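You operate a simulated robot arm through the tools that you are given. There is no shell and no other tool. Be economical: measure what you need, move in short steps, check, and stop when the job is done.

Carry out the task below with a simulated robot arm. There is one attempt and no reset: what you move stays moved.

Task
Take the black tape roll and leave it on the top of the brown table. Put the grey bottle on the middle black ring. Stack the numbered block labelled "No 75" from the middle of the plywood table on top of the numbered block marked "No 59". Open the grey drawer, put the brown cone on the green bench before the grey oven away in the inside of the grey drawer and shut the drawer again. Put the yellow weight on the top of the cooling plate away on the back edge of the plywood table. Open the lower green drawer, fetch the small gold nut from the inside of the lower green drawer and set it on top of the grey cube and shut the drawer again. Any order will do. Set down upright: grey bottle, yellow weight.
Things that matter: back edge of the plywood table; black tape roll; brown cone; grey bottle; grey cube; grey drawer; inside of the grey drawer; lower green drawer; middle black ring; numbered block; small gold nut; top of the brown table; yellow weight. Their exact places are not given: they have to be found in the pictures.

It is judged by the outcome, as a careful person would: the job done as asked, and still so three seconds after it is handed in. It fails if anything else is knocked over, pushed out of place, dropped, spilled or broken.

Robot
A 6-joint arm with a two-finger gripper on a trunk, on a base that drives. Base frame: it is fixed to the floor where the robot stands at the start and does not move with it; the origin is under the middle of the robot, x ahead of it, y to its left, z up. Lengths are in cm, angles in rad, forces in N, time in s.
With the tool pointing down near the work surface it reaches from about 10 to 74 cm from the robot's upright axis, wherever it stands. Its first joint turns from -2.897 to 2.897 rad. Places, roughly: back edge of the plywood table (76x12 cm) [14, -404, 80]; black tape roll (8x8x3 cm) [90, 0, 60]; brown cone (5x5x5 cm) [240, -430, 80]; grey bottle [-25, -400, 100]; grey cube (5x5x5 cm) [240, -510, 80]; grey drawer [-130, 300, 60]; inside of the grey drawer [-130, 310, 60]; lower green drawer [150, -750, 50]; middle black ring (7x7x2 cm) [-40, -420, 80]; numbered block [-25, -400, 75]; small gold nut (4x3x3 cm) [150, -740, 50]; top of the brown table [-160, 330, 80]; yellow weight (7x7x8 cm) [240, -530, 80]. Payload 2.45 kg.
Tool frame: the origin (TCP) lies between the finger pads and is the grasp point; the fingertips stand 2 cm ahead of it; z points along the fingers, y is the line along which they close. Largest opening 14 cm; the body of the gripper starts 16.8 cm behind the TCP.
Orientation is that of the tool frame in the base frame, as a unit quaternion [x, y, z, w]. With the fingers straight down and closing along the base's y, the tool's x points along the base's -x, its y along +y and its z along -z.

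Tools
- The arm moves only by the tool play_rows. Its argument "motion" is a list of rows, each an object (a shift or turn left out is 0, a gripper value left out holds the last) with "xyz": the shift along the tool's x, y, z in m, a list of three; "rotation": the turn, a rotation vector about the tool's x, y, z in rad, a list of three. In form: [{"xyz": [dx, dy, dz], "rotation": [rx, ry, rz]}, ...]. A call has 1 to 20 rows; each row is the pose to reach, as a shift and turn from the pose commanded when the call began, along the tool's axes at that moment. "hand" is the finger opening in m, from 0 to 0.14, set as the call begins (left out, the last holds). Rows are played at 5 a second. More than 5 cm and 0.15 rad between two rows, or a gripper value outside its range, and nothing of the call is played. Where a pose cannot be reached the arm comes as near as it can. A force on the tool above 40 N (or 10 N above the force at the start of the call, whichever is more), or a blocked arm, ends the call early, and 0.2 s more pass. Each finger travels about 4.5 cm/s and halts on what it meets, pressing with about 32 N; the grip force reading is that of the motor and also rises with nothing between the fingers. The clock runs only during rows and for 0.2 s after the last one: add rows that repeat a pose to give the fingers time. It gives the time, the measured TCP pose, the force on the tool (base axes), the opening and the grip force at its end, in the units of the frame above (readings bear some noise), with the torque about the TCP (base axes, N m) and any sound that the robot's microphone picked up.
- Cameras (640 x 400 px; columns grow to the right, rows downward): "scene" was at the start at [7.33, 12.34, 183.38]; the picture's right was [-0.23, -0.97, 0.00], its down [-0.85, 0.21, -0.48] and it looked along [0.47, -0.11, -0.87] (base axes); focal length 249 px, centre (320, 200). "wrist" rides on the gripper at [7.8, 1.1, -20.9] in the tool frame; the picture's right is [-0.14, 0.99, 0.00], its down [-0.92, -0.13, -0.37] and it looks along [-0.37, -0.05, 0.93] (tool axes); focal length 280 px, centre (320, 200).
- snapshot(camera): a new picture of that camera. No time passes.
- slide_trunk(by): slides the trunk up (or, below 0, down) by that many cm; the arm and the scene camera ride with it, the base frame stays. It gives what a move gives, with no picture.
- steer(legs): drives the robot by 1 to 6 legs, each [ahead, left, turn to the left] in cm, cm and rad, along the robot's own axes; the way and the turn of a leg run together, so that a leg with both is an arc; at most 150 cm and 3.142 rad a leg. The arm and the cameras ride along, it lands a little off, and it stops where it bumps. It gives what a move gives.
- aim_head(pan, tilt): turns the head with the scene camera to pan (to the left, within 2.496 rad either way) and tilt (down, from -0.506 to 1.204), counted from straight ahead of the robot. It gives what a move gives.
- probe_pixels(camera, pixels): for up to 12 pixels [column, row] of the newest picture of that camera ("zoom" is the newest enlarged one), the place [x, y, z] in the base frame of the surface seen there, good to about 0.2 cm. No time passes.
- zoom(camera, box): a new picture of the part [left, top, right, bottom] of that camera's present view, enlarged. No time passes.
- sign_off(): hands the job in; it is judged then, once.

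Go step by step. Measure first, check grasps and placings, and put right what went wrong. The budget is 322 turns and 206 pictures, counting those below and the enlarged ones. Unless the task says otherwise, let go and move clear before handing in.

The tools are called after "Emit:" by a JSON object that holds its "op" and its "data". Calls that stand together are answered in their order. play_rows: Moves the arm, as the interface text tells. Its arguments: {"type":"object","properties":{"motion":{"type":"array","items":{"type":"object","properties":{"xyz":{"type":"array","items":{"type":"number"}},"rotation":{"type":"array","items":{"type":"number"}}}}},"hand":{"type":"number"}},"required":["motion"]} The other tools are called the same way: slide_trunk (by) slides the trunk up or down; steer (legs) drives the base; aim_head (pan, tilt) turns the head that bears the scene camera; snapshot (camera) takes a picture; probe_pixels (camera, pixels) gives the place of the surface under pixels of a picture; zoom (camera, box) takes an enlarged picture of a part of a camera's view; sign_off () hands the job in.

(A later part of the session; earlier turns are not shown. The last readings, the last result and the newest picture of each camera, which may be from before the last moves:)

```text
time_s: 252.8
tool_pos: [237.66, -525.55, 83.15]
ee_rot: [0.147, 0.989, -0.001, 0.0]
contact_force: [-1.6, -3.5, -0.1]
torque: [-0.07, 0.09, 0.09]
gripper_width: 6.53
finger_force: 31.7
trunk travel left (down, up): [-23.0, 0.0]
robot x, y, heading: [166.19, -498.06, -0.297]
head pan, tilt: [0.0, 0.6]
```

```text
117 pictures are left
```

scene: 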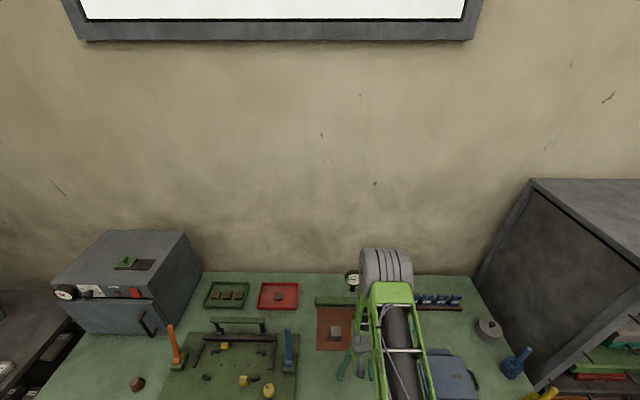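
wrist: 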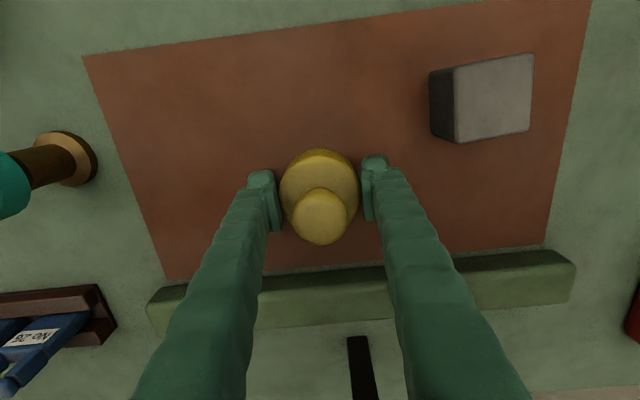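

Held (6.5 cm). Lift, retract over the bench, and back off.

Emit:
{"op": "play_rows", "data": {"motion": [{"xyz": [0, 0, -0.035]}, {"xyz": [0, 0, -0.065]}, {"xyz": [0.04, 0, -0.065]}, {"xyz": [0.08, 0, -0.065]}, {"xyz": [0.12, 0, -0.06]}, {"xyz": [0.16, 0, -0.05]}, {"xyz": [0.2, 0, -0.045]}, {"xyz": [0.24, 0, -0.045]}, {"xyz": [0.24, 0, -0.045]}]}}

Emit:
{"op": "steer", "data": {"legs": [[-80, 0, 0], [0, 0, 3.125]]}}

Emit:
{"op": "aim_head", "data": {"pan": 0, "tilt": 0.7}}

Emit:
{"op": "snapshot", "data": {"camera": "scene"}}

```text
time_s: 254.8
tool_pos: [214.6, -518.23, 87.46]
ee_rot: [0.148, 0.989, -0.001, -0.001]
contact_force: [0.0, 0.7, -10.8]
torque: [0.02, 0.02, -0.03]
gripper_width: 6.5
finger_force: 31.6
trunk travel left (down, up): [-23.0, 0.0]
robot x, y, heading: [166.38, -498.17, -0.294]
head pan, tilt: [0.0, 0.6]
```

```text
time_s: 266.5
tool_pos: [41.1, -452.28, 87.5]
ee_rot: [0.988, -0.157, 0.001, -0.001]
contact_force: [0.2, 1.1, -10.1]
torque: [-0.01, -0.03, -0.03]
gripper_width: 6.49
finger_force: 31.6
trunk travel left (down, up): [-23.0, 0.0]
robot x, y, heading: [89.25, -473.42, 2.828]
head pan, tilt: [0.0, 0.6]
```

```text
time_s: 267.1
tool_pos: [41.21, -452.29, 87.66]
ee_rot: [0.988, -0.156, 0.001, 0.0]
contact_force: [0.2, 0.2, -11.1]
torque: [-0.01, -0.02, -0.01]
gripper_width: 6.5
finger_force: 32.1
trunk travel left (down, up): [-23.0, 0.0]
robot x, y, heading: [88.78, -473.22, 2.823]
head pan, tilt: [0.0, 0.7]
```

```text
116 pictures are left
```

scene: 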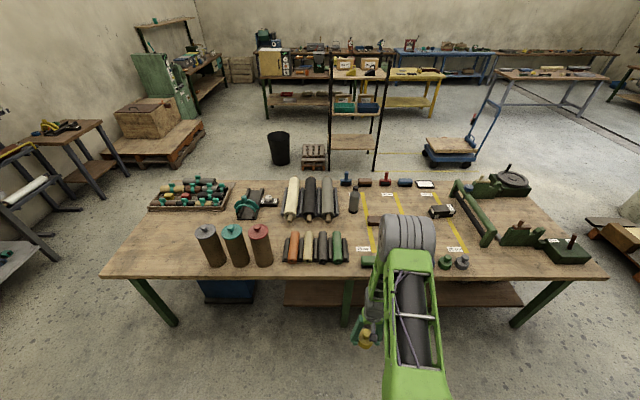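

Emit:
{"op": "zoom", "data": {"camera": "scene", "box": [340, 210, 540, 290]}}

Emit:
{"op": "probe_pixels", "data": {"camera": "zoom", "pixels": [[395, 195], [395, 220], [450, 200], [500, 200], [330, 180], [430, 180], [520, 210], [560, 170]]}}

```text
3.20 times, centred on (440, 250) of scene
```

zoom: 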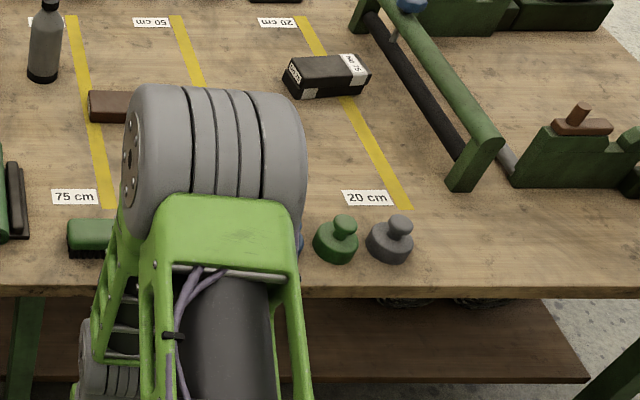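

```text
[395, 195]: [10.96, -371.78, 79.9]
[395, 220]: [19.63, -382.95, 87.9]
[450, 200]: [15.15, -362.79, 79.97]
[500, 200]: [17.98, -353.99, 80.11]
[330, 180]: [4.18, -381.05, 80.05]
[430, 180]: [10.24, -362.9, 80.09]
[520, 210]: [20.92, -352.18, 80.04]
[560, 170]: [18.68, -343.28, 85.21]
```

Emit:
{"op": "probe_pixels", "data": {"camera": "zoom", "pixels": [[440, 240], [440, 270], [440, 284], [500, 284], [470, 230], [420, 260], [375, 250], [400, 245]]}}

```text
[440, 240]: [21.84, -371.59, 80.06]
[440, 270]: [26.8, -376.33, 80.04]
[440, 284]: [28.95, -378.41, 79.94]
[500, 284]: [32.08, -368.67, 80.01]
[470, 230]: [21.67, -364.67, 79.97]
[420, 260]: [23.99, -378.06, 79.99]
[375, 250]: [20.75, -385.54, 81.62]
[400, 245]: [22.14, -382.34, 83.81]
```

Free slot right of the grey weight: target (23.5,-372.7), 7 cm from the edge. Strafe right 70 and go ahead 28.

Emit:
{"op": "steer", "data": {"legs": [[0, -70, 0], [28, 0, 0]]}}

Emit:
{"op": "snapshot", "data": {"camera": "wrist"}}

```text
time_s: 275.2
tool_pos: [35.75, -378.43, 87.48]
ee_rot: [0.988, -0.152, 0.002, 0.0]
contact_force: [-0.9, -0.2, -10.6]
torque: [0.01, -0.1, -0.02]
gripper_width: 6.48
finger_force: 32.2
trunk travel left (down, up): [-23.0, 0.0]
robot x, y, heading: [83.54, -399.16, 2.835]
head pan, tilt: [0.0, 0.7]
```

```text
114 pictures are left
```

wrist: 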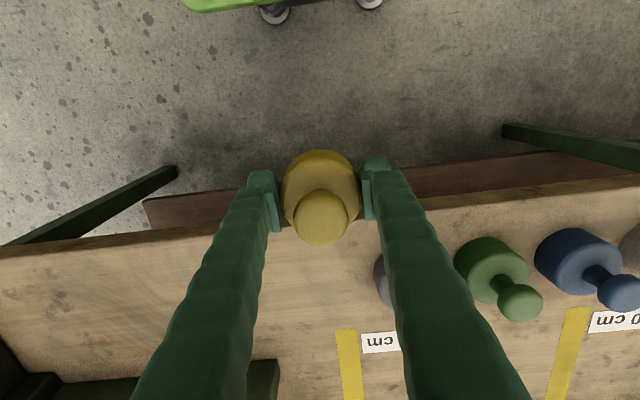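

Move forward to the slot and lower.

Emit:
{"op": "play_rows", "data": {"motion": [{"xyz": [-0.01, -0.0175, 0]}, {"xyz": [-0.05, -0.0175, 0]}, {"xyz": [-0.095, -0.0175, 0]}, {"xyz": [-0.134, -0.0175, 0]}, {"xyz": [-0.134, -0.0175, 0.02]}, {"xyz": [-0.134, -0.0175, 0.037]}, {"xyz": [-0.134, -0.0175, 0.037]}]}}

Emit:
{"op": "snapshot", "data": {"camera": "wrist"}}

```text
time_s: 276.8
tool_pos: [23.68, -372.7, 84.01]
ee_rot: [0.988, -0.153, 0.001, 0.0]
contact_force: [0.2, -0.1, -9.9]
torque: [0.02, -0.04, 0.0]
gripper_width: 6.48
finger_force: 32.3
trunk travel left (down, up): [-23.0, 0.0]
robot x, y, heading: [83.68, -399.28, 2.834]
head pan, tilt: [0.0, 0.7]
```

```text
113 pictures are left
```

wrist: 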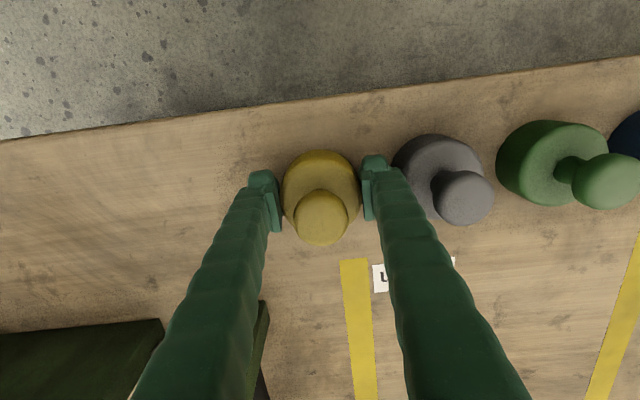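

The grey weight is close to the right finger; shift 0.8 cm left and lower to touch.

Emit:
{"op": "play_rows", "data": {"motion": [{"xyz": [0, -0.008, 0]}, {"xyz": [0, -0.008, 0.008]}, {"xyz": [0, -0.008, 0.0105]}, {"xyz": [0, -0.008, 0.0105]}]}}

```text
time_s: 277.8
tool_pos: [23.72, -372.0, 83.14]
ee_rot: [0.988, -0.152, -0.002, -0.001]
contact_force: [4.0, 0.8, 26.6]
torque: [0.03, -0.03, 0.12]
gripper_width: 6.51
finger_force: 32.1
trunk travel left (down, up): [-23.0, 0.0]
robot x, y, heading: [83.65, -399.14, 2.83]
head pan, tilt: [0.0, 0.7]
```

Firm contact. Ease up slightly, open to 8.6 and lift.

Emit:
{"op": "play_rows", "data": {"motion": [{"xyz": [0, 0, -0.001]}, {"xyz": [0, 0, -0.001]}]}}

Emit:
{"op": "play_rows", "data": {"hand": 0.086, "motion": [{"xyz": [0, 0, 0]}, {"xyz": [0, 0, 0]}, {"xyz": [0, 0, 0]}, {"xyz": [0, 0, 0]}, {"xyz": [0, 0, -0.03]}, {"xyz": [0, 0, -0.06]}, {"xyz": [0.04, 0, -0.06]}, {"xyz": [0.08, 0, -0.06]}, {"xyz": [0.12, 0, -0.055]}, {"xyz": [0.12, 0, -0.055]}]}}

Emit:
{"op": "snapshot", "data": {"camera": "wrist"}}

```text
time_s: 278.4
tool_pos: [23.76, -372.01, 83.13]
ee_rot: [0.988, -0.152, -0.001, -0.001]
contact_force: [-1.2, 3.1, 24.7]
torque: [0.18, 0.3, 0.1]
gripper_width: 6.48
finger_force: 31.9
trunk travel left (down, up): [-23.0, 0.0]
robot x, y, heading: [84.04, -399.14, 2.83]
head pan, tilt: [0.0, 0.7]
```

```text
time_s: 280.6
tool_pos: [35.22, -375.3, 88.33]
ee_rot: [0.988, -0.152, 0.0, 0.0]
contact_force: [-0.1, -0.7, -0.2]
torque: [0.02, -0.03, 0.01]
gripper_width: 8.59
finger_force: 0.0
trunk travel left (down, up): [-23.0, 0.0]
robot x, y, heading: [83.75, -399.09, 2.832]
head pan, tilt: [0.0, 0.7]
```

```text
112 pictures are left
```

wrist: 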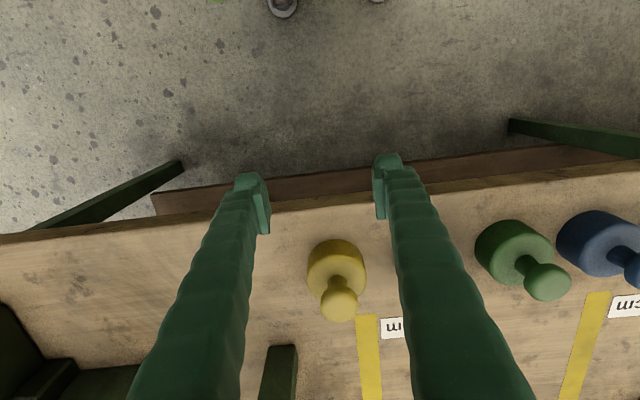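

Yellow weight stands upright in the row. Back off and look toward the green drawer cabinet at (150,-750).

Emit:
{"op": "steer", "data": {"legs": [[-35, 0, 0]]}}

Emit:
{"op": "aim_head", "data": {"pan": 1.95, "tilt": 0.4}}

Emit:
{"op": "snapshot", "data": {"camera": "scene"}}

```text
time_s: 282.9
tool_pos: [68.72, -386.13, 88.31]
ee_rot: [0.989, -0.149, 0.0, -0.001]
contact_force: [0.6, 0.1, -0.9]
torque: [0.01, 0.06, -0.03]
gripper_width: 8.58
finger_force: 0.0
trunk travel left (down, up): [-23.0, 0.0]
robot x, y, heading: [117.34, -409.46, 2.841]
head pan, tilt: [0.0, 0.7]
```

```text
time_s: 284.8
tool_pos: [68.6, -386.28, 88.15]
ee_rot: [0.989, -0.149, 0.001, -0.001]
contact_force: [-0.1, 0.0, 0.1]
torque: [-0.03, 0.0, 0.01]
gripper_width: 8.58
finger_force: 0.0
trunk travel left (down, up): [-23.0, 0.0]
robot x, y, heading: [117.4, -409.47, 2.839]
head pan, tilt: [1.95, 0.4]
```

```text
111 pictures are left
```

scene: 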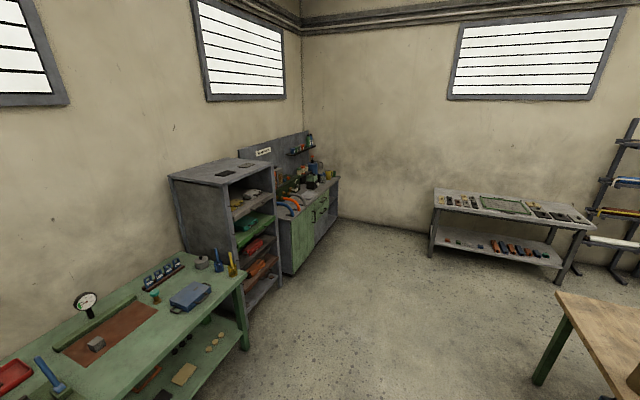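

Emit:
{"op": "zoom", "data": {"camera": "scene", "box": [230, 130, 350, 280]}}

Emit:
{"op": "probe_pixels", "data": {"camera": "scene", "pixels": [[292, 274], [338, 218], [290, 220], [320, 210], [248, 305], [245, 300], [300, 240], [335, 178], [550, 270], [545, 378]]}}

```text
2.67 times, centred on (290, 205) of scene
```

zoom: 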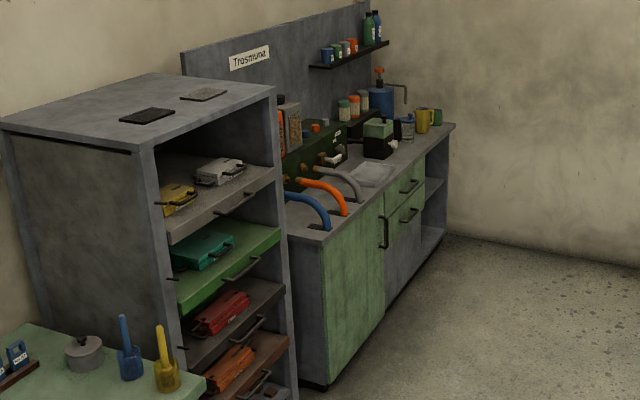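

```text
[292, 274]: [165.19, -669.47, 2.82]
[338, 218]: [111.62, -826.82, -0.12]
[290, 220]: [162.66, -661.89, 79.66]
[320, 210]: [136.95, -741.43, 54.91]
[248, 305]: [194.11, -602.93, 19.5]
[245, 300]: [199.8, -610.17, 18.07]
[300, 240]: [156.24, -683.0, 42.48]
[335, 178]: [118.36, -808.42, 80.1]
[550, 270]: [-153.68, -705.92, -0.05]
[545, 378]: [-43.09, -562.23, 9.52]
```

The cabinet front is at w≈-360, with the lower drawer around (137,-741,55). Turn and strafe along the aisle to face it.

Emit:
{"op": "steer", "data": {"legs": [[0, 0, 3.13], [0, -150, 0], [0, -150, 0], [15, -8, 0]]}}

Emit:
{"op": "aim_head", "data": {"pan": 0, "tilt": 0.7}}

Emit:
{"op": "snapshot", "data": {"camera": "scene"}}

Emit:
{"op": "snapshot", "data": {"camera": "wrist"}}

```text
time_s: 319.0
tool_pos: [52.65, -725.39, 88.24]
ee_rot: [0.212, 0.977, -0.001, -0.001]
contact_force: [0.6, -0.2, -0.2]
torque: [0.04, 0.02, 0.01]
gripper_width: 8.64
finger_force: 0.0
trunk travel left (down, up): [-23.0, 0.0]
robot x, y, heading: [7.74, -696.12, -0.436]
head pan, tilt: [1.95, 0.4]
```

```text
time_s: 320.9
tool_pos: [52.69, -725.49, 88.06]
ee_rot: [0.213, 0.977, 0.0, -0.001]
contact_force: [-1.0, 0.1, 1.0]
torque: [-0.01, -0.01, -0.02]
gripper_width: 8.61
finger_force: 0.1
trunk travel left (down, up): [-23.0, 0.0]
robot x, y, heading: [7.31, -695.41, -0.431]
head pan, tilt: [0.0, 0.7]
```

```text
109 pictures are left
```

scene: 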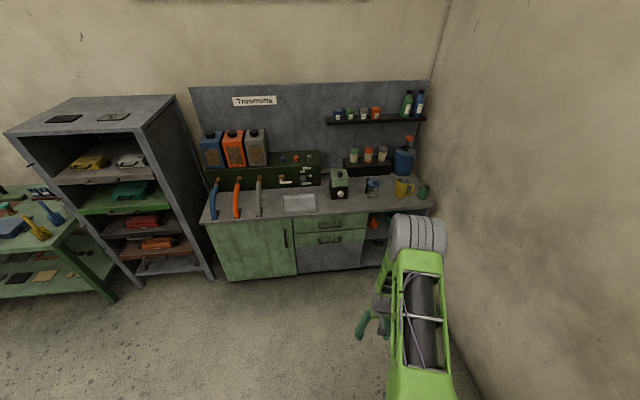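

```text
108 pictures are left
```

wrist: 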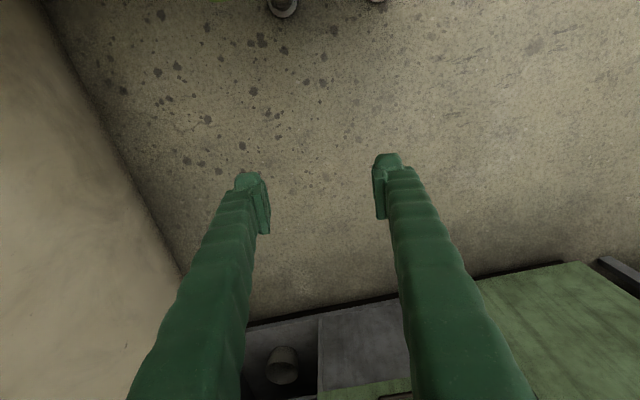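

Emit:
{"op": "zoom", "data": {"camera": "scene", "box": [280, 200, 380, 280]}}

Emit:
{"op": "probe_pixels", "data": {"camera": "zoom", "pixels": [[250, 265], [305, 262], [360, 255], [305, 240], [305, 285], [110, 245], [300, 215], [540, 240], [310, 180], [305, 165], [110, 100], [500, 300]]}}

```text
5.00 times, centred on (330, 240) of scene
```

zoom: 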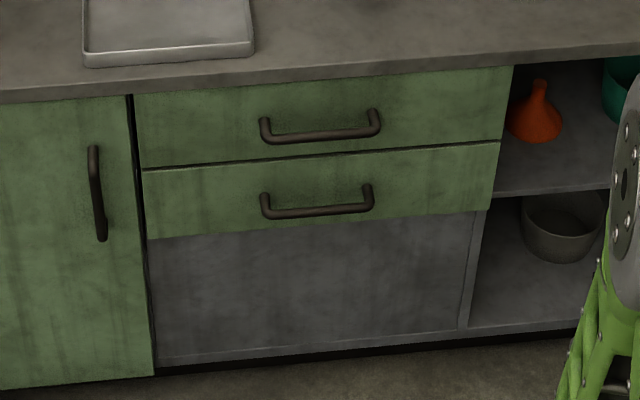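

```text
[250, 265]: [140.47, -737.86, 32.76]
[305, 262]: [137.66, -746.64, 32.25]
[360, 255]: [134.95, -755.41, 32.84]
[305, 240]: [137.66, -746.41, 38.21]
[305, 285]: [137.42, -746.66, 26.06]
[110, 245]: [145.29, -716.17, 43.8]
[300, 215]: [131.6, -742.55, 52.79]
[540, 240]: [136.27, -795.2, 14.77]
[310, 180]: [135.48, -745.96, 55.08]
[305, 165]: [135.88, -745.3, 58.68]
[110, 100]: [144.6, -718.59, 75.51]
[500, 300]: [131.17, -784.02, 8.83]
```

Emit:
{"op": "probe_pixels", "data": {"camera": "zoom", "pixels": [[272, 210], [290, 214], [315, 212], [335, 210], [355, 207], [265, 195], [368, 187], [300, 141], [320, 137], [310, 225]]}}

```text
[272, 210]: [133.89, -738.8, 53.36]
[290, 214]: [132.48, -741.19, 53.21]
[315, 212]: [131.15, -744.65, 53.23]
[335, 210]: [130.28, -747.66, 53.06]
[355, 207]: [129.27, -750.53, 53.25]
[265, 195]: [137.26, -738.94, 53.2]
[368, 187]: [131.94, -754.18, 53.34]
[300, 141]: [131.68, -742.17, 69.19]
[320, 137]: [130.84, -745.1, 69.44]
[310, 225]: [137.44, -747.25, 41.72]
```

Handle bar centre ≈(131.6,-744.8,52.8). Use the same recipe as for the grey drawer: position the base 109 cm out, trunk fully down.

Emit:
{"op": "steer", "data": {"legs": [[24.5, -6.6, 0.126]]}}

Emit:
{"op": "slide_trunk", "data": {"by": -23}}

Emit:
{"op": "play_rows", "data": {"hand": 0.03, "motion": [{"xyz": [0, 0, 0.0], "rotation": [0, 0, 0.143]}, {"xyz": [0, 0, 0], "rotation": [0, 0, 0.286]}, {"xyz": [0, 0, 0], "rotation": [0, 0, 0.428]}, {"xyz": [0, 0, 0], "rotation": [0, 0, 0.571]}, {"xyz": [0, 0, 0], "rotation": [0, 0, 0.714]}, {"xyz": [0, 0, 0], "rotation": [0, 0, 0.857]}, {"xyz": [0, 0, 0], "rotation": [0, 0, 1.0]}, {"xyz": [0, 0, 0], "rotation": [0, 0, 1.142]}, {"xyz": [0, 0, 0], "rotation": [0, 0, 1.285]}, {"xyz": [0, 0, 0], "rotation": [0, 0, 1.428]}, {"xyz": [0, 0, 0], "rotation": [0, 0, 1.55]}, {"xyz": [0, 0, 0], "rotation": [0, 0, 1.55]}]}}

```text
time_s: 322.6
tool_pos: [72.93, -733.9, 88.14]
ee_rot: [0.167, 0.986, -0.001, 0.0]
contact_force: [-0.1, -1.4, -0.4]
torque: [-0.03, -0.04, 0.03]
gripper_width: 8.61
finger_force: 0.1
trunk travel left (down, up): [-23.0, 0.0]
robot x, y, heading: [25.16, -708.65, -0.336]
head pan, tilt: [0.0, 0.7]
stopped in leg 1: the robot was blocked; the commanded pose is now the measured one
```

```text
time_s: 325.1
tool_pos: [72.99, -733.89, 65.24]
ee_rot: [0.167, 0.986, -0.001, 0.0]
contact_force: [0.2, -0.3, 0.4]
torque: [0.02, -0.01, 0.01]
gripper_width: 8.61
finger_force: 0.1
trunk travel left (down, up): [0.0, 23.0]
robot x, y, heading: [24.72, -708.57, -0.332]
head pan, tilt: [0.0, 0.7]
```

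```text
time_s: 327.7
tool_pos: [72.94, -733.92, 65.13]
ee_rot: [0.809, 0.587, -0.001, 0.0]
contact_force: [-1.2, -0.8, 0.2]
torque: [0.05, -0.06, 0.0]
gripper_width: 3.0
finger_force: 0.1
trunk travel left (down, up): [0.0, 23.0]
robot x, y, heading: [25.21, -708.98, -0.334]
head pan, tilt: [0.0, 0.7]
```

The base was stopped by something; look to the right.

Emit:
{"op": "aim_head", "data": {"pan": -1.8, "tilt": 0.9}}

Emit:
{"op": "snapshot", "data": {"camera": "scene"}}

```text
time_s: 329.5
tool_pos: [72.99, -733.86, 65.32]
ee_rot: [0.809, 0.588, -0.001, 0.0]
contact_force: [-1.3, 0.9, -0.4]
torque: [0.01, 0.02, 0.0]
gripper_width: 3.02
finger_force: 0.0
trunk travel left (down, up): [0.0, 23.0]
robot x, y, heading: [25.09, -708.36, -0.333]
head pan, tilt: [-1.799, 0.901]
```

```text
106 pictures are left
```

scene: 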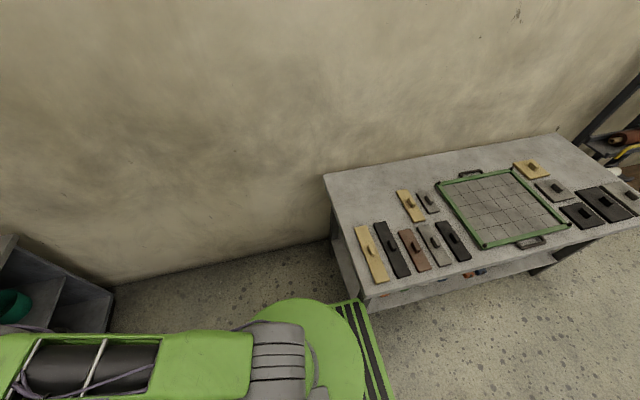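

The rear corner touched the side table's leg only; moving ahead leaves it. Extend and tilt the arm for the handle first.

Emit:
{"op": "play_rows", "data": {"motion": [{"xyz": [0, 0.034, 0.004], "rotation": [-0.08, 0, 0]}, {"xyz": [0, 0.068, 0.008], "rotation": [-0.16, 0, 0]}, {"xyz": [0, 0.102, 0.012], "rotation": [-0.24, 0, 0]}, {"xyz": [0, 0.136, 0.016], "rotation": [-0.32, 0, 0]}, {"xyz": [0, 0.17, 0.02], "rotation": [-0.4, 0, 0]}, {"xyz": [0, 0.204, 0.024], "rotation": [-0.48, 0, 0]}, {"xyz": [0, 0.238, 0.028], "rotation": [-0.56, 0, 0]}, {"xyz": [0, 0.26, 0.03], "rotation": [-0.64, 0, 0]}, {"xyz": [0, 0.26, 0.03], "rotation": [-0.7, 0, 0]}, {"xyz": [0, 0.26, 0.03], "rotation": [-0.7, 0, 0]}]}}

Emit:
{"op": "snapshot", "data": {"camera": "wrist"}}

```text
time_s: 331.7
tool_pos: [97.61, -742.84, 62.03]
ee_rot: [0.759, 0.555, 0.205, 0.273]
contact_force: [-0.8, 0.3, -0.1]
torque: [0.0, 0.05, 0.03]
gripper_width: 3.02
finger_force: 0.1
out of reach, approached as far as the arm can: row 2, 3, 9, 10
trunk travel left (down, up): [0.0, 23.0]
robot x, y, heading: [25.36, -709.15, -0.336]
head pan, tilt: [-1.799, 0.901]
```

```text
105 pictures are left
```

wrist: 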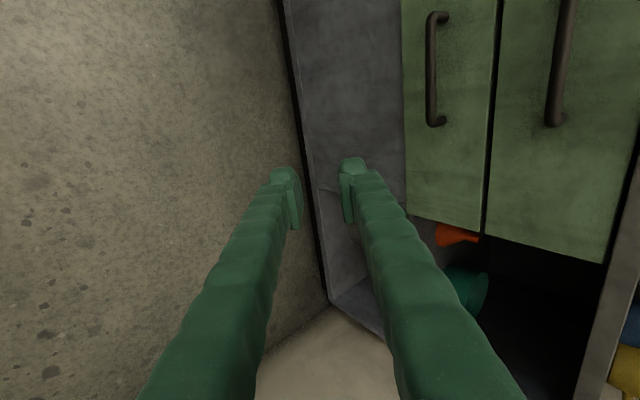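

Orientation is ideal. Probe the lower handle from here.

Emit:
{"op": "probe_pixels", "data": {"camera": "wrist", "pixels": [[429, 30], [431, 60], [430, 95], [437, 17], [440, 120], [455, 60], [470, 180]]}}

```text
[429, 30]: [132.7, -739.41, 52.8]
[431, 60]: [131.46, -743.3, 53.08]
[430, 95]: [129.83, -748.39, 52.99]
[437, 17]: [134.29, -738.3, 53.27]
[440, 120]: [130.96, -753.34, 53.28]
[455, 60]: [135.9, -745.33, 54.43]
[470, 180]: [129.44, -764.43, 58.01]
```

Bar centre ≈(131.5,-745.3,52.7). Drive 25 ahead, 8 left.

Emit:
{"op": "steer", "data": {"legs": [[25, 8, 0]]}}

Emit:
{"op": "snapshot", "data": {"camera": "wrist"}}

```text
time_s: 333.6
tool_pos: [124.6, -743.35, 61.99]
ee_rot: [0.759, 0.554, 0.205, 0.273]
contact_force: [-0.5, -0.2, 0.4]
torque: [0.0, -0.01, 0.01]
gripper_width: 2.98
finger_force: 0.0
trunk travel left (down, up): [0.0, 23.0]
robot x, y, heading: [51.78, -709.45, -0.332]
head pan, tilt: [-1.799, 0.901]
```

```text
104 pictures are left
```

wrist: 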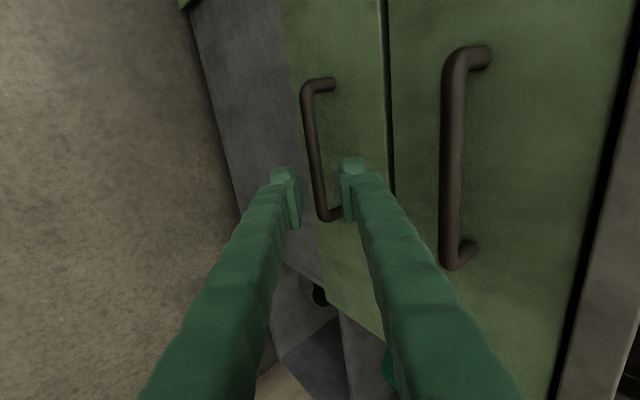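

Emit:
{"op": "probe_pixels", "data": {"camera": "wrist", "pixels": [[307, 100], [312, 140], [317, 180], [326, 84], [330, 216], [345, 120], [452, 150]]}}

```text
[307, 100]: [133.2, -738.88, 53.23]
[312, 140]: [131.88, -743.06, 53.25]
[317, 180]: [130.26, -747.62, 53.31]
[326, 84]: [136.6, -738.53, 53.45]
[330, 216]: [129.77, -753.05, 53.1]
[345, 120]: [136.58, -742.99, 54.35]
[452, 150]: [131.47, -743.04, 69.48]
```

Lined up. Slide 11 cm along the tool axis in two steps.

Emit:
{"op": "play_rows", "data": {"motion": [{"xyz": [0.001, -0.005, 0.03]}, {"xyz": [0.001, -0.005, 0.06]}, {"xyz": [0.001, -0.005, 0.08]}, {"xyz": [0.001, -0.005, 0.08]}]}}

Emit:
{"op": "snapshot", "data": {"camera": "wrist"}}

```text
time_s: 334.6
tool_pos: [129.05, -744.76, 55.69]
ee_rot: [0.759, 0.555, 0.205, 0.273]
contact_force: [0.8, 0.9, -0.2]
torque: [0.02, -0.03, -0.02]
gripper_width: 2.98
finger_force: 0.0
trunk travel left (down, up): [0.0, 23.0]
robot x, y, heading: [51.92, -709.45, -0.331]
head pan, tilt: [-1.799, 0.901]
```

```text
103 pictures are left
```

wrist: 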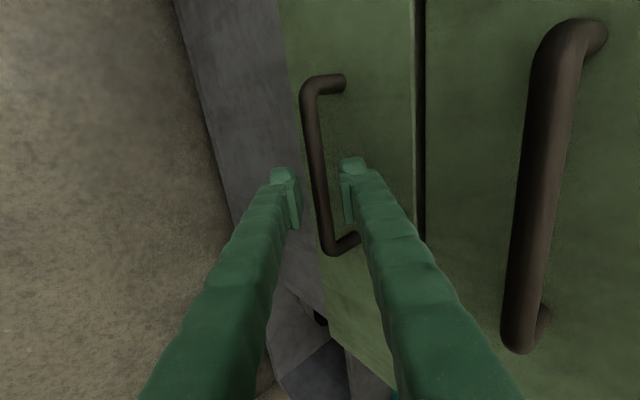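

Emit:
{"op": "play_rows", "data": {"motion": [{"xyz": [0, 0, 0.015]}, {"xyz": [0, 0, 0.031]}, {"xyz": [0, 0, 0.031]}]}}

Emit:
{"op": "play_rows", "data": {"hand": 0.0, "motion": [{"xyz": [0, 0, 0]}, {"xyz": [0, 0, 0]}, {"xyz": [0, 0, 0]}, {"xyz": [0, 0, 0]}]}}

Emit:
{"op": "snapshot", "data": {"camera": "wrist"}}

```text
time_s: 335.4
tool_pos: [131.04, -745.3, 53.2]
ee_rot: [0.759, 0.554, 0.205, 0.273]
contact_force: [0.1, 0.7, 0.8]
torque: [0.02, 0.02, -0.01]
gripper_width: 2.99
finger_force: 0.1
trunk travel left (down, up): [0.0, 23.0]
robot x, y, heading: [51.86, -709.65, -0.335]
head pan, tilt: [-1.799, 0.901]
```

```text
time_s: 336.4
tool_pos: [131.02, -745.38, 53.08]
ee_rot: [0.759, 0.555, 0.205, 0.272]
contact_force: [-2.8, 1.9, -3.2]
torque: [0.58, -0.14, -0.74]
gripper_width: 1.47
finger_force: 40.8
trunk travel left (down, up): [0.0, 23.0]
robot x, y, heading: [51.91, -709.62, -0.334]
head pan, tilt: [-1.799, 0.901]
```

```text
102 pictures are left
```

wrist: 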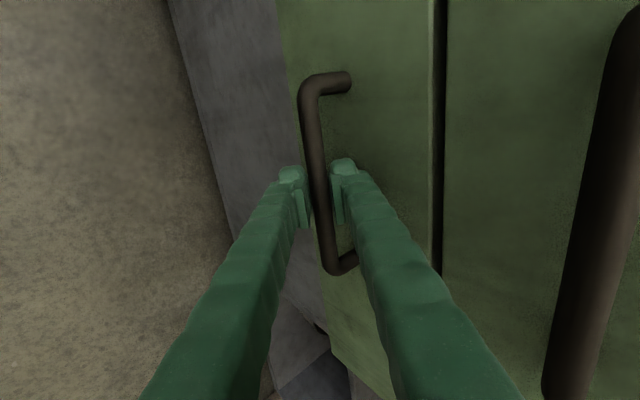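

Bar gripped. Pull straight back 24.

Emit:
{"op": "steer", "data": {"legs": [[-24, -0.7, 0]]}}

Emit:
{"op": "snapshot", "data": {"camera": "wrist"}}

```text
time_s: 338.2
tool_pos: [107.99, -737.85, 53.23]
ee_rot: [0.758, 0.556, 0.205, 0.273]
contact_force: [4.8, 13.8, -7.9]
torque: [0.84, -0.25, -0.47]
gripper_width: 1.48
finger_force: 41.1
trunk travel left (down, up): [0.0, 23.0]
robot x, y, heading: [28.8, -702.33, -0.333]
head pan, tilt: [-1.799, 0.901]
```

```text
101 pictures are left
```

wrist: 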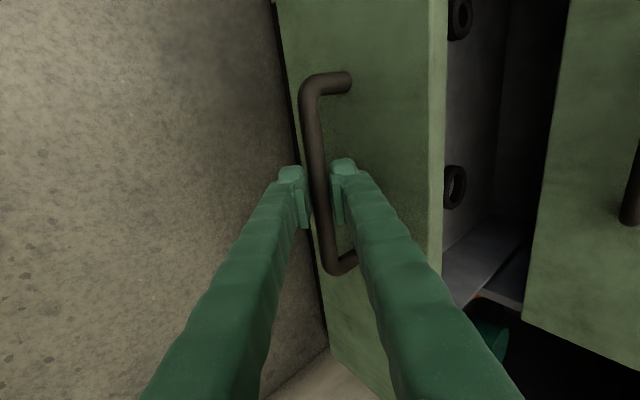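

Drawer open, rings visible inside. Release and withdraw.

Emit:
{"op": "play_rows", "data": {"hand": 0.03, "motion": [{"xyz": [0, 0, 0]}, {"xyz": [0, 0, 0]}, {"xyz": [0, 0, 0]}, {"xyz": [0, 0, -0.03]}, {"xyz": [0, 0, -0.06]}, {"xyz": [0, 0, -0.09]}, {"xyz": [0, 0, -0.09]}]}}

Emit:
{"op": "aim_head", "data": {"pan": 0, "tilt": 0.8}}

Emit:
{"op": "snapshot", "data": {"camera": "scene"}}

Emit:
{"op": "snapshot", "data": {"camera": "wrist"}}

```text
time_s: 339.8
tool_pos: [102.63, -736.06, 60.16]
ee_rot: [0.758, 0.555, 0.206, 0.272]
contact_force: [-0.6, -0.2, 0.5]
torque: [0.01, 0.0, 0.05]
gripper_width: 3.01
finger_force: 0.0
trunk travel left (down, up): [0.0, 23.0]
robot x, y, heading: [29.1, -702.44, -0.329]
head pan, tilt: [-1.799, 0.901]
```

```text
time_s: 341.6
tool_pos: [102.56, -736.15, 60.25]
ee_rot: [0.758, 0.556, 0.206, 0.272]
contact_force: [0.6, 0.3, 0.7]
torque: [0.02, -0.01, 0.02]
gripper_width: 2.99
finger_force: 0.0
trunk travel left (down, up): [0.0, 23.0]
robot x, y, heading: [28.96, -701.96, -0.333]
head pan, tilt: [0.0, 0.799]
```

```text
100 pictures are left
```

scene: 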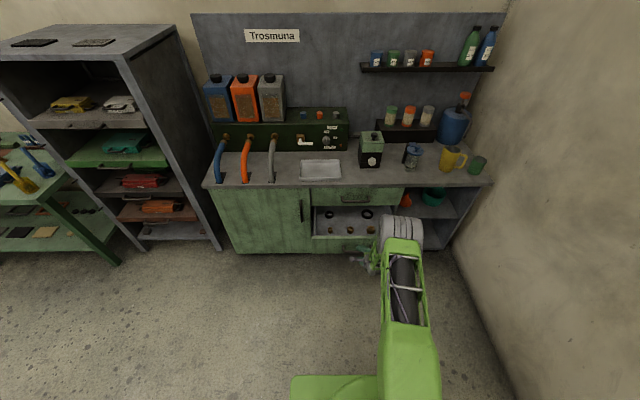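

```text
99 pictures are left
```

wrist: 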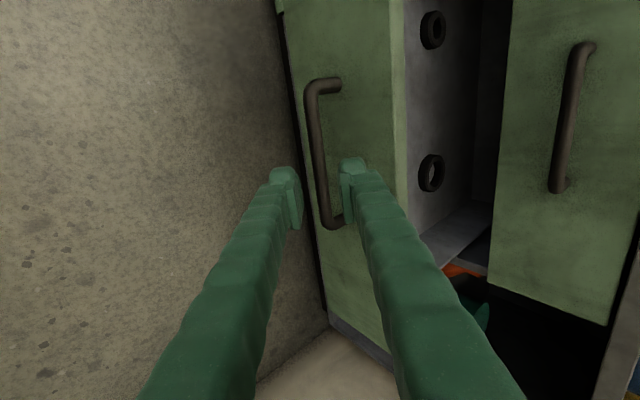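

Several nuts/rings lie in the drawer. Zoom the scene there.

Emit:
{"op": "zoom", "data": {"camera": "scene", "box": [305, 195, 395, 250]}}

Emit:
{"op": "probe_pixels", "data": {"camera": "zoom", "pixels": [[185, 265], [335, 265], [475, 265], [180, 140], [445, 135], [180, 200], [330, 200], [60, 280], [300, 300], [300, 70], [255, 230], [410, 230]]}}

```text
7.11 times, centred on (350, 222) of scene
```

zoom: 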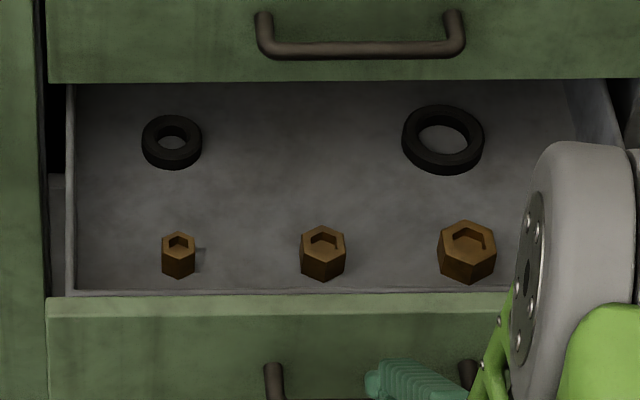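

```text
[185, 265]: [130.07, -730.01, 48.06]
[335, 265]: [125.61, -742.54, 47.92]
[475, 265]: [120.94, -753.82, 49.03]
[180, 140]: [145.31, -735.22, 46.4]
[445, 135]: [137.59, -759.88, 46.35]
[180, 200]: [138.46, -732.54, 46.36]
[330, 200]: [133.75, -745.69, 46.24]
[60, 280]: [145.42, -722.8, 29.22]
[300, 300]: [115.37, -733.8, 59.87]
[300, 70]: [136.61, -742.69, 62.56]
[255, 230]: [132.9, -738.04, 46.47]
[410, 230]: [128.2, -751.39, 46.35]
```

Three gold nuts; the small one is the left, at ≈(131.4,-730.5), floor z 46.4. Retract to tool-down and yaw back to natural.

Emit:
{"op": "play_rows", "data": {"motion": [{"xyz": [0, -0.0205, -0.03], "rotation": [0.088, 0, 0]}, {"xyz": [0, -0.041, -0.06], "rotation": [0.175, 0, 0]}, {"xyz": [0, -0.0615, -0.09], "rotation": [0.263, 0, 0]}, {"xyz": [0, -0.082, -0.12], "rotation": [0.35, 0, 0]}, {"xyz": [0, -0.1025, -0.15], "rotation": [0.438, 0, 0]}, {"xyz": [0, -0.123, -0.18], "rotation": [0.525, 0, 0]}, {"xyz": [0, -0.1435, -0.21], "rotation": [0.613, 0, 0]}, {"xyz": [0, -0.164, -0.241], "rotation": [0.7, 0, 0]}, {"xyz": [0, -0.164, -0.241], "rotation": [0.7, 0, 0]}]}}

Emit:
{"op": "play_rows", "data": {"hand": 0.07, "motion": [{"xyz": [0, 0, 0.0], "rotation": [0, 0, -0.143]}, {"xyz": [0, 0, 0], "rotation": [0, 0, -0.286]}, {"xyz": [0, 0, 0], "rotation": [0, 0, -0.428]}, {"xyz": [0, 0, 0], "rotation": [0, 0, -0.571]}, {"xyz": [0, 0, 0], "rotation": [0, 0, -0.714]}, {"xyz": [0, 0, 0], "rotation": [0, 0, -0.857]}, {"xyz": [0, 0, 0], "rotation": [0, 0, -1.0]}, {"xyz": [0, 0, 0], "rotation": [0, 0, -1.142]}, {"xyz": [0, 0, 0], "rotation": [0, 0, -1.285]}, {"xyz": [0, 0, 0], "rotation": [0, 0, -1.428]}, {"xyz": [0, 0, 0], "rotation": [0, 0, -1.571]}, {"xyz": [0, 0, 0], "rotation": [0, 0, -1.571]}]}}

```text
time_s: 343.6
tool_pos: [76.57, -726.61, 67.94]
ee_rot: [0.873, 0.486, 0.022, -0.012]
contact_force: [-1.6, -2.9, 0.1]
torque: [0.27, -0.29, 0.05]
gripper_width: 3.01
finger_force: 0.1
out of reach, approached as far as the arm can: row 7
trunk travel left (down, up): [0.0, 23.0]
robot x, y, heading: [28.78, -702.46, -0.329]
head pan, tilt: [0.0, 0.799]
```

```text
time_s: 346.2
tool_pos: [75.85, -728.06, 68.15]
ee_rot: [0.149, 0.989, 0.004, -0.002]
contact_force: [0.0, 0.1, -0.1]
torque: [0.0, 0.04, -0.01]
gripper_width: 7.0
finger_force: 0.1
trunk travel left (down, up): [0.0, 23.0]
robot x, y, heading: [28.76, -701.95, -0.335]
head pan, tilt: [0.0, 0.799]
```

Drive closer: 30 ahead, 6 left.

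Emit:
{"op": "steer", "data": {"legs": [[30, 6, 0]]}}

Emit:
{"op": "snapshot", "data": {"camera": "wrist"}}

```text
time_s: 348.2
tool_pos: [106.5, -732.33, 68.08]
ee_rot: [0.15, 0.989, 0.004, -0.001]
contact_force: [-0.1, 0.0, -0.1]
torque: [0.01, -0.03, 0.02]
gripper_width: 6.99
finger_force: 0.0
trunk travel left (down, up): [0.0, 23.0]
robot x, y, heading: [59.44, -706.54, -0.336]
head pan, tilt: [0.0, 0.799]
```

```text
97 pictures are left
```

wrist: 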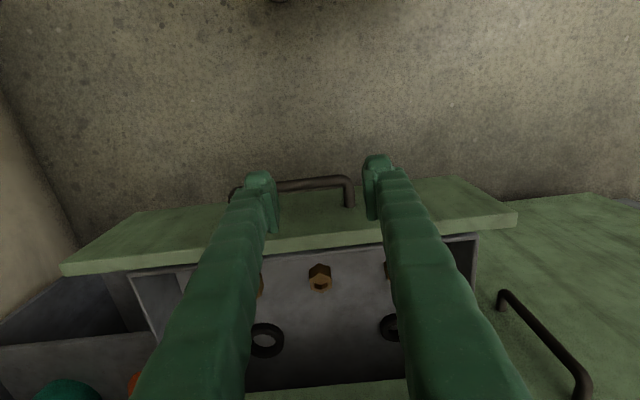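

Extend over the small nut at z≈62 with a 0.28 forward tilt.

Emit:
{"op": "play_rows", "data": {"motion": [{"xyz": [-0.03, 0.03, 0], "rotation": [0, -0.05, 0]}, {"xyz": [-0.06, 0.06, 0], "rotation": [0, -0.1, 0]}, {"xyz": [-0.1, 0.085, 0], "rotation": [0, -0.15, 0]}, {"xyz": [-0.14, 0.091, 0.01], "rotation": [0, -0.2, 0]}, {"xyz": [-0.18, 0.091, 0.03], "rotation": [0, -0.25, 0]}, {"xyz": [-0.215, 0.091, 0.05], "rotation": [0, -0.28, 0]}, {"xyz": [-0.22, 0.091, 0.06], "rotation": [0, -0.28, 0]}, {"xyz": [-0.22, 0.091, 0.06], "rotation": [0, -0.28, 0]}]}}

Emit:
{"op": "snapshot", "data": {"camera": "wrist"}}

```text
time_s: 350.1
tool_pos: [129.94, -730.23, 61.83]
ee_rot: [0.151, 0.979, -0.018, 0.137]
contact_force: [-0.4, 0.1, -0.1]
torque: [-0.01, -0.03, 0.02]
gripper_width: 7.01
finger_force: 0.1
trunk travel left (down, up): [0.0, 23.0]
robot x, y, heading: [59.22, -706.59, -0.331]
head pan, tilt: [0.0, 0.799]
```

```text
96 pictures are left
```

wrist: 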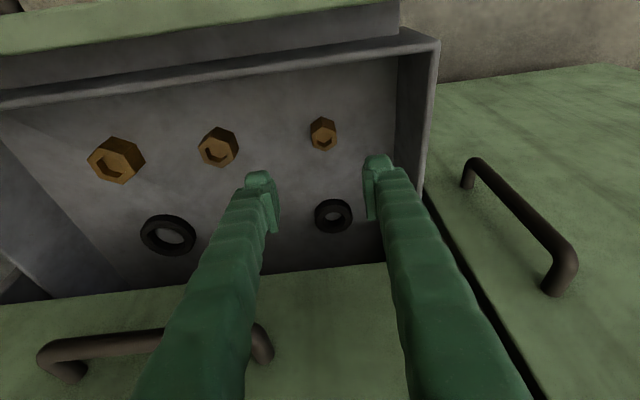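

Emit:
{"op": "zoom", "data": {"camera": "wrist", "box": [282, 103, 362, 163]}}

Emit:
{"op": "probe_pixels", "data": {"camera": "wrist", "pixels": [[312, 138], [334, 138], [322, 150], [324, 118], [322, 126], [400, 130], [395, 160], [338, 200], [430, 100], [318, 142], [330, 142]]}}

```text
6.67 times, centred on (322, 133) of wrist
```

zoom: 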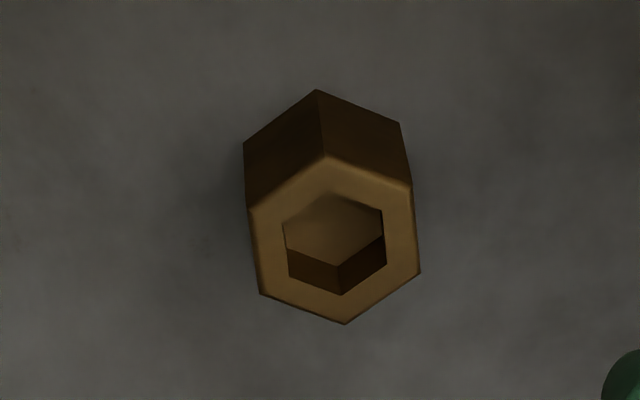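

```text
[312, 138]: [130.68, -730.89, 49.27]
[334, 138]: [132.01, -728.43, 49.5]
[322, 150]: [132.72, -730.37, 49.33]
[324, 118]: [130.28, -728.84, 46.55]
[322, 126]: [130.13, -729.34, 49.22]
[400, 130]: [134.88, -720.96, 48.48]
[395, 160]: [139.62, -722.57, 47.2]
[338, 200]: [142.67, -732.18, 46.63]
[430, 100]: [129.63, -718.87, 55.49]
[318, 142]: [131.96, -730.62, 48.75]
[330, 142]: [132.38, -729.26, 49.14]
```

Small nut centre ≈(131.4,-729.75), top 49.3, flats face the fingers. Descend (shift first, then straight down).

Emit:
{"op": "play_rows", "data": {"hand": 0.06, "motion": [{"xyz": [-0.012, 0.008, 0.004]}, {"xyz": [-0.001, 0.008, 0.043]}, {"xyz": [0.011, 0.008, 0.084]}, {"xyz": [0.016, 0.008, 0.1]}, {"xyz": [0.016, 0.008, 0.1]}]}}

Emit:
{"op": "snapshot", "data": {"camera": "wrist"}}

```text
time_s: 351.2
tool_pos: [131.43, -729.57, 52.0]
ee_rot: [0.15, 0.979, -0.017, 0.137]
contact_force: [0.1, 0.5, -0.3]
torque: [0.0, 0.01, 0.0]
gripper_width: 6.01
finger_force: 0.0
trunk travel left (down, up): [0.0, 23.0]
robot x, y, heading: [59.16, -706.49, -0.333]
head pan, tilt: [0.0, 0.799]
```

```text
94 pictures are left
```

wrist: 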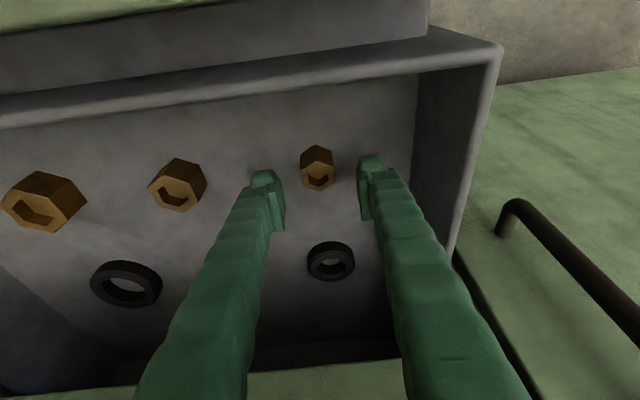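

Emit:
{"op": "play_rows", "data": {"motion": [{"xyz": [0.004, 0, 0.014]}, {"xyz": [0.0074, 0, 0.026]}, {"xyz": [0.0074, 0, 0.026]}]}}

Emit:
{"op": "play_rows", "data": {"hand": 0.015, "motion": [{"xyz": [0, 0, 0]}, {"xyz": [0, 0, 0]}, {"xyz": [0, 0, 0]}, {"xyz": [0, 0, 0]}, {"xyz": [0, 0, 0]}]}}

Emit:
{"op": "snapshot", "data": {"camera": "wrist"}}

```text
time_s: 352.1
tool_pos: [131.4, -729.6, 49.26]
ee_rot: [0.15, 0.979, -0.017, 0.137]
contact_force: [0.5, 0.3, -0.3]
torque: [0.01, 0.0, 0.02]
gripper_width: 6.03
finger_force: 0.1
trunk travel left (down, up): [0.0, 23.0]
robot x, y, heading: [59.38, -706.4, -0.332]
head pan, tilt: [0.0, 0.799]
```

```text
time_s: 353.2
tool_pos: [131.55, -729.68, 49.3]
ee_rot: [0.15, 0.979, -0.017, 0.135]
contact_force: [-0.8, 0.0, 0.5]
torque: [-0.04, -0.04, 0.01]
gripper_width: 3.2
finger_force: 31.7
trunk travel left (down, up): [0.0, 23.0]
robot x, y, heading: [59.01, -706.79, -0.329]
head pan, tilt: [0.0, 0.799]
```

```text
93 pictures are left
```

wrist: 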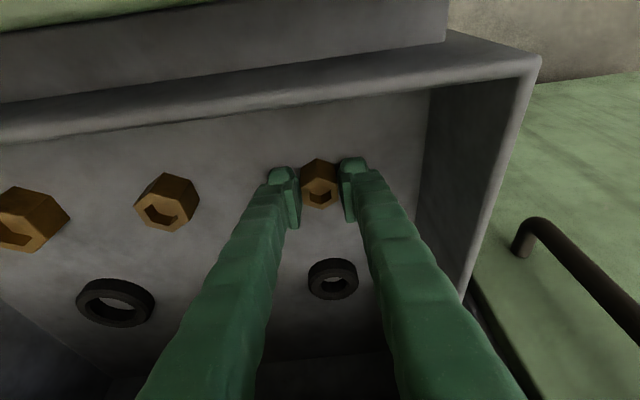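

Nut gripped (3.2 cm). Lift straight up and retract.

Emit:
{"op": "play_rows", "data": {"motion": [{"xyz": [-0.011, 0, -0.039]}, {"xyz": [-0.022, 0, -0.077]}, {"xyz": [-0.033, 0, -0.116]}, {"xyz": [-0.044, 0, -0.154]}, {"xyz": [-0.005, 0, -0.16]}, {"xyz": [0.035, 0, -0.165]}, {"xyz": [0.075, 0, -0.17]}, {"xyz": [0.115, 0, -0.175]}, {"xyz": [0.155, 0, -0.18]}, {"xyz": [0.155, 0, -0.18]}]}}

Emit:
{"op": "snapshot", "data": {"camera": "wrist"}}

```text
time_s: 355.4
tool_pos: [111.74, -727.28, 62.49]
ee_rot: [0.142, 0.98, 0.008, 0.136]
contact_force: [0.7, -1.1, -0.3]
torque: [0.14, -0.07, 0.02]
gripper_width: 3.2
finger_force: 32.3
out of reach, approached as far as the arm can: row 6, 7, 8, 9, 10
trunk travel left (down, up): [0.0, 23.0]
robot x, y, heading: [59.63, -706.66, -0.334]
head pan, tilt: [0.0, 0.799]
```

```text
92 pictures are left
```

wrist: 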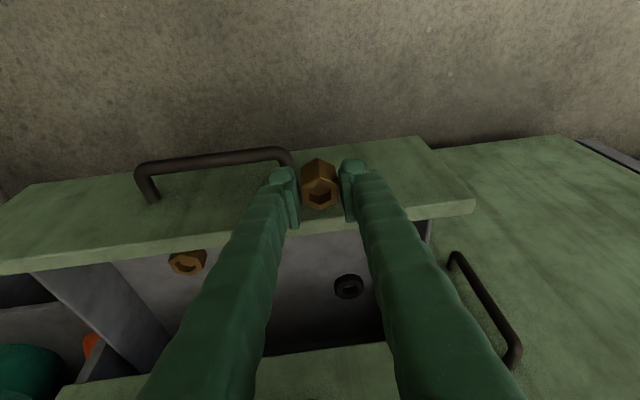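

Raise the trunk, back off and strafe left along the aisle to the bench in front of the cube.

Emit:
{"op": "slide_trunk", "data": {"by": 23}}

Emit:
{"op": "steer", "data": {"legs": [[-22, 0, 0.02], [0, 120, 0], [0, 118, 0]]}}

Emit:
{"op": "aim_head", "data": {"pan": 0, "tilt": 0.7}}

Emit:
{"op": "snapshot", "data": {"camera": "scene"}}

```text
time_s: 357.9
tool_pos: [111.9, -727.24, 85.43]
ee_rot: [0.145, 0.98, 0.006, 0.135]
contact_force: [-0.2, -0.4, -0.3]
torque: [-0.01, 0.02, 0.0]
gripper_width: 3.19
finger_force: 32.1
trunk travel left (down, up): [-23.0, 0.0]
robot x, y, heading: [59.27, -706.73, -0.332]
head pan, tilt: [0.0, 0.799]
```

```text
time_s: 380.3
tool_pos: [161.0, -488.17, 85.52]
ee_rot: [0.124, 0.983, 0.01, 0.135]
contact_force: [0.0, -0.2, -0.9]
torque: [0.0, 0.0, -0.02]
gripper_width: 3.03
finger_force: 32.1
trunk travel left (down, up): [-23.0, 0.0]
robot x, y, heading: [107.65, -469.75, -0.296]
head pan, tilt: [0.0, 0.799]
```

```text
time_s: 381.0
tool_pos: [161.02, -488.16, 85.32]
ee_rot: [0.124, 0.983, 0.01, 0.134]
contact_force: [-0.6, 0.9, -1.1]
torque: [0.03, 0.0, -0.01]
gripper_width: 2.8
finger_force: 32.1
trunk travel left (down, up): [-23.0, 0.0]
robot x, y, heading: [107.89, -469.57, -0.287]
head pan, tilt: [0.0, 0.7]
```

```text
91 pictures are left
```

scene: 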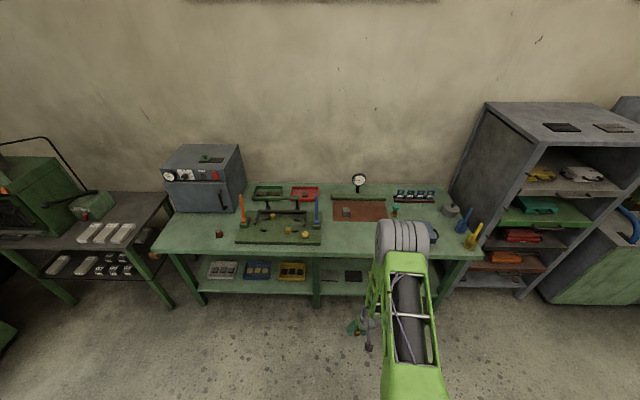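

The opening shrank from 3.2 to 2.8 – the nut may be slipping. Check the wrist view.

Emit:
{"op": "zoom", "data": {"camera": "wrist", "box": [240, 130, 400, 230]}}

Emit:
{"op": "play_rows", "data": {"motion": [{"xyz": [0, 0, 0]}, {"xyz": [0, 0, 0]}]}}

```text
4.00 times, centred on (320, 180) of wrist
```

zoom: 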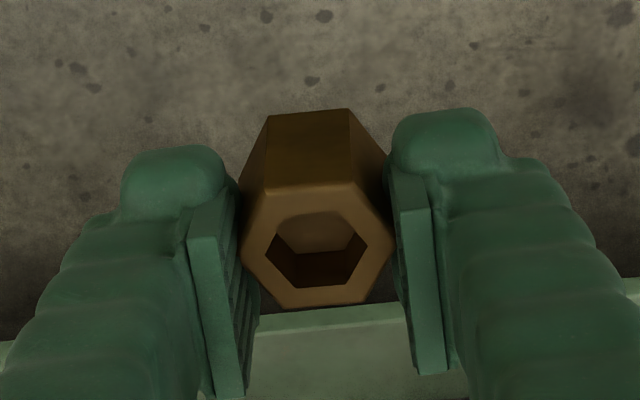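

```text
time_s: 381.6
tool_pos: [160.93, -488.19, 85.43]
ee_rot: [0.125, 0.983, 0.009, 0.135]
contact_force: [0.5, 0.0, -0.4]
torque: [0.01, 0.01, 0.0]
gripper_width: 2.79
finger_force: 31.9
trunk travel left (down, up): [-23.0, 0.0]
robot x, y, heading: [107.58, -469.87, -0.295]
head pan, tilt: [0.0, 0.7]
```

The nut turned in the pads but is held (2.8 cm, steady). Drive up to the bench.

Emit:
{"op": "steer", "data": {"legs": [[58, -1, 0]]}}

Emit:
{"op": "snapshot", "data": {"camera": "wrist"}}

```text
time_s: 384.9
tool_pos: [216.23, -504.58, 85.36]
ee_rot: [0.117, 0.984, 0.011, 0.135]
contact_force: [-0.6, -0.4, -0.9]
torque: [-0.01, 0.02, 0.0]
gripper_width: 2.81
finger_force: 32.3
trunk travel left (down, up): [-23.0, 0.0]
robot x, y, heading: [162.78, -486.57, -0.276]
head pan, tilt: [0.0, 0.7]
```

```text
89 pictures are left
```

wrist: 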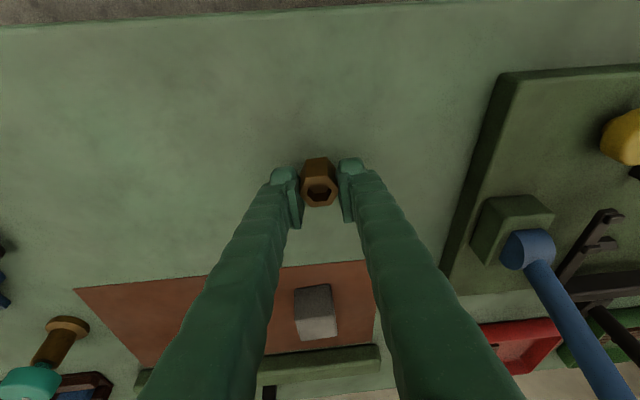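

Emit:
{"op": "zoom", "data": {"camera": "wrist", "box": [275, 270, 355, 350]}}

Emit:
{"op": "probe_pixels", "data": {"camera": "zoom", "pixels": [[200, 300], [480, 280], [500, 500], [230, 540], [350, 400], [320, 200]]}}

```text
5.00 times, centred on (315, 310) of wrist
```

zoom: 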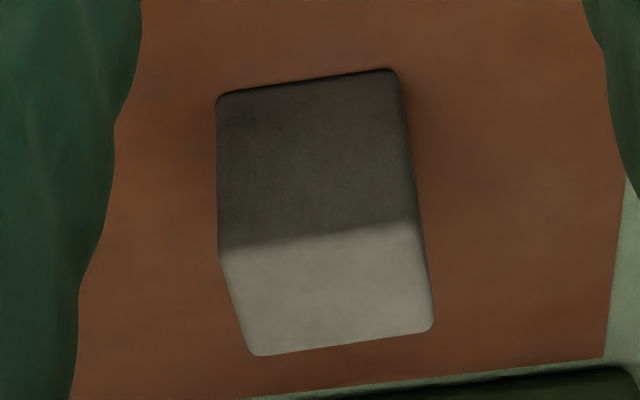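

```text
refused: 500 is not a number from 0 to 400
```

Emit:
{"op": "probe_pixels", "data": {"camera": "zoom", "pixels": [[232, 260], [405, 235], [425, 322], [258, 345], [328, 290]]}}

```text
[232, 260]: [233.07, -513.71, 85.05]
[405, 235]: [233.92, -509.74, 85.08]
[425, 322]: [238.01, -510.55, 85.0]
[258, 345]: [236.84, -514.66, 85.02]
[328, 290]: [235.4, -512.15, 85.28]
```

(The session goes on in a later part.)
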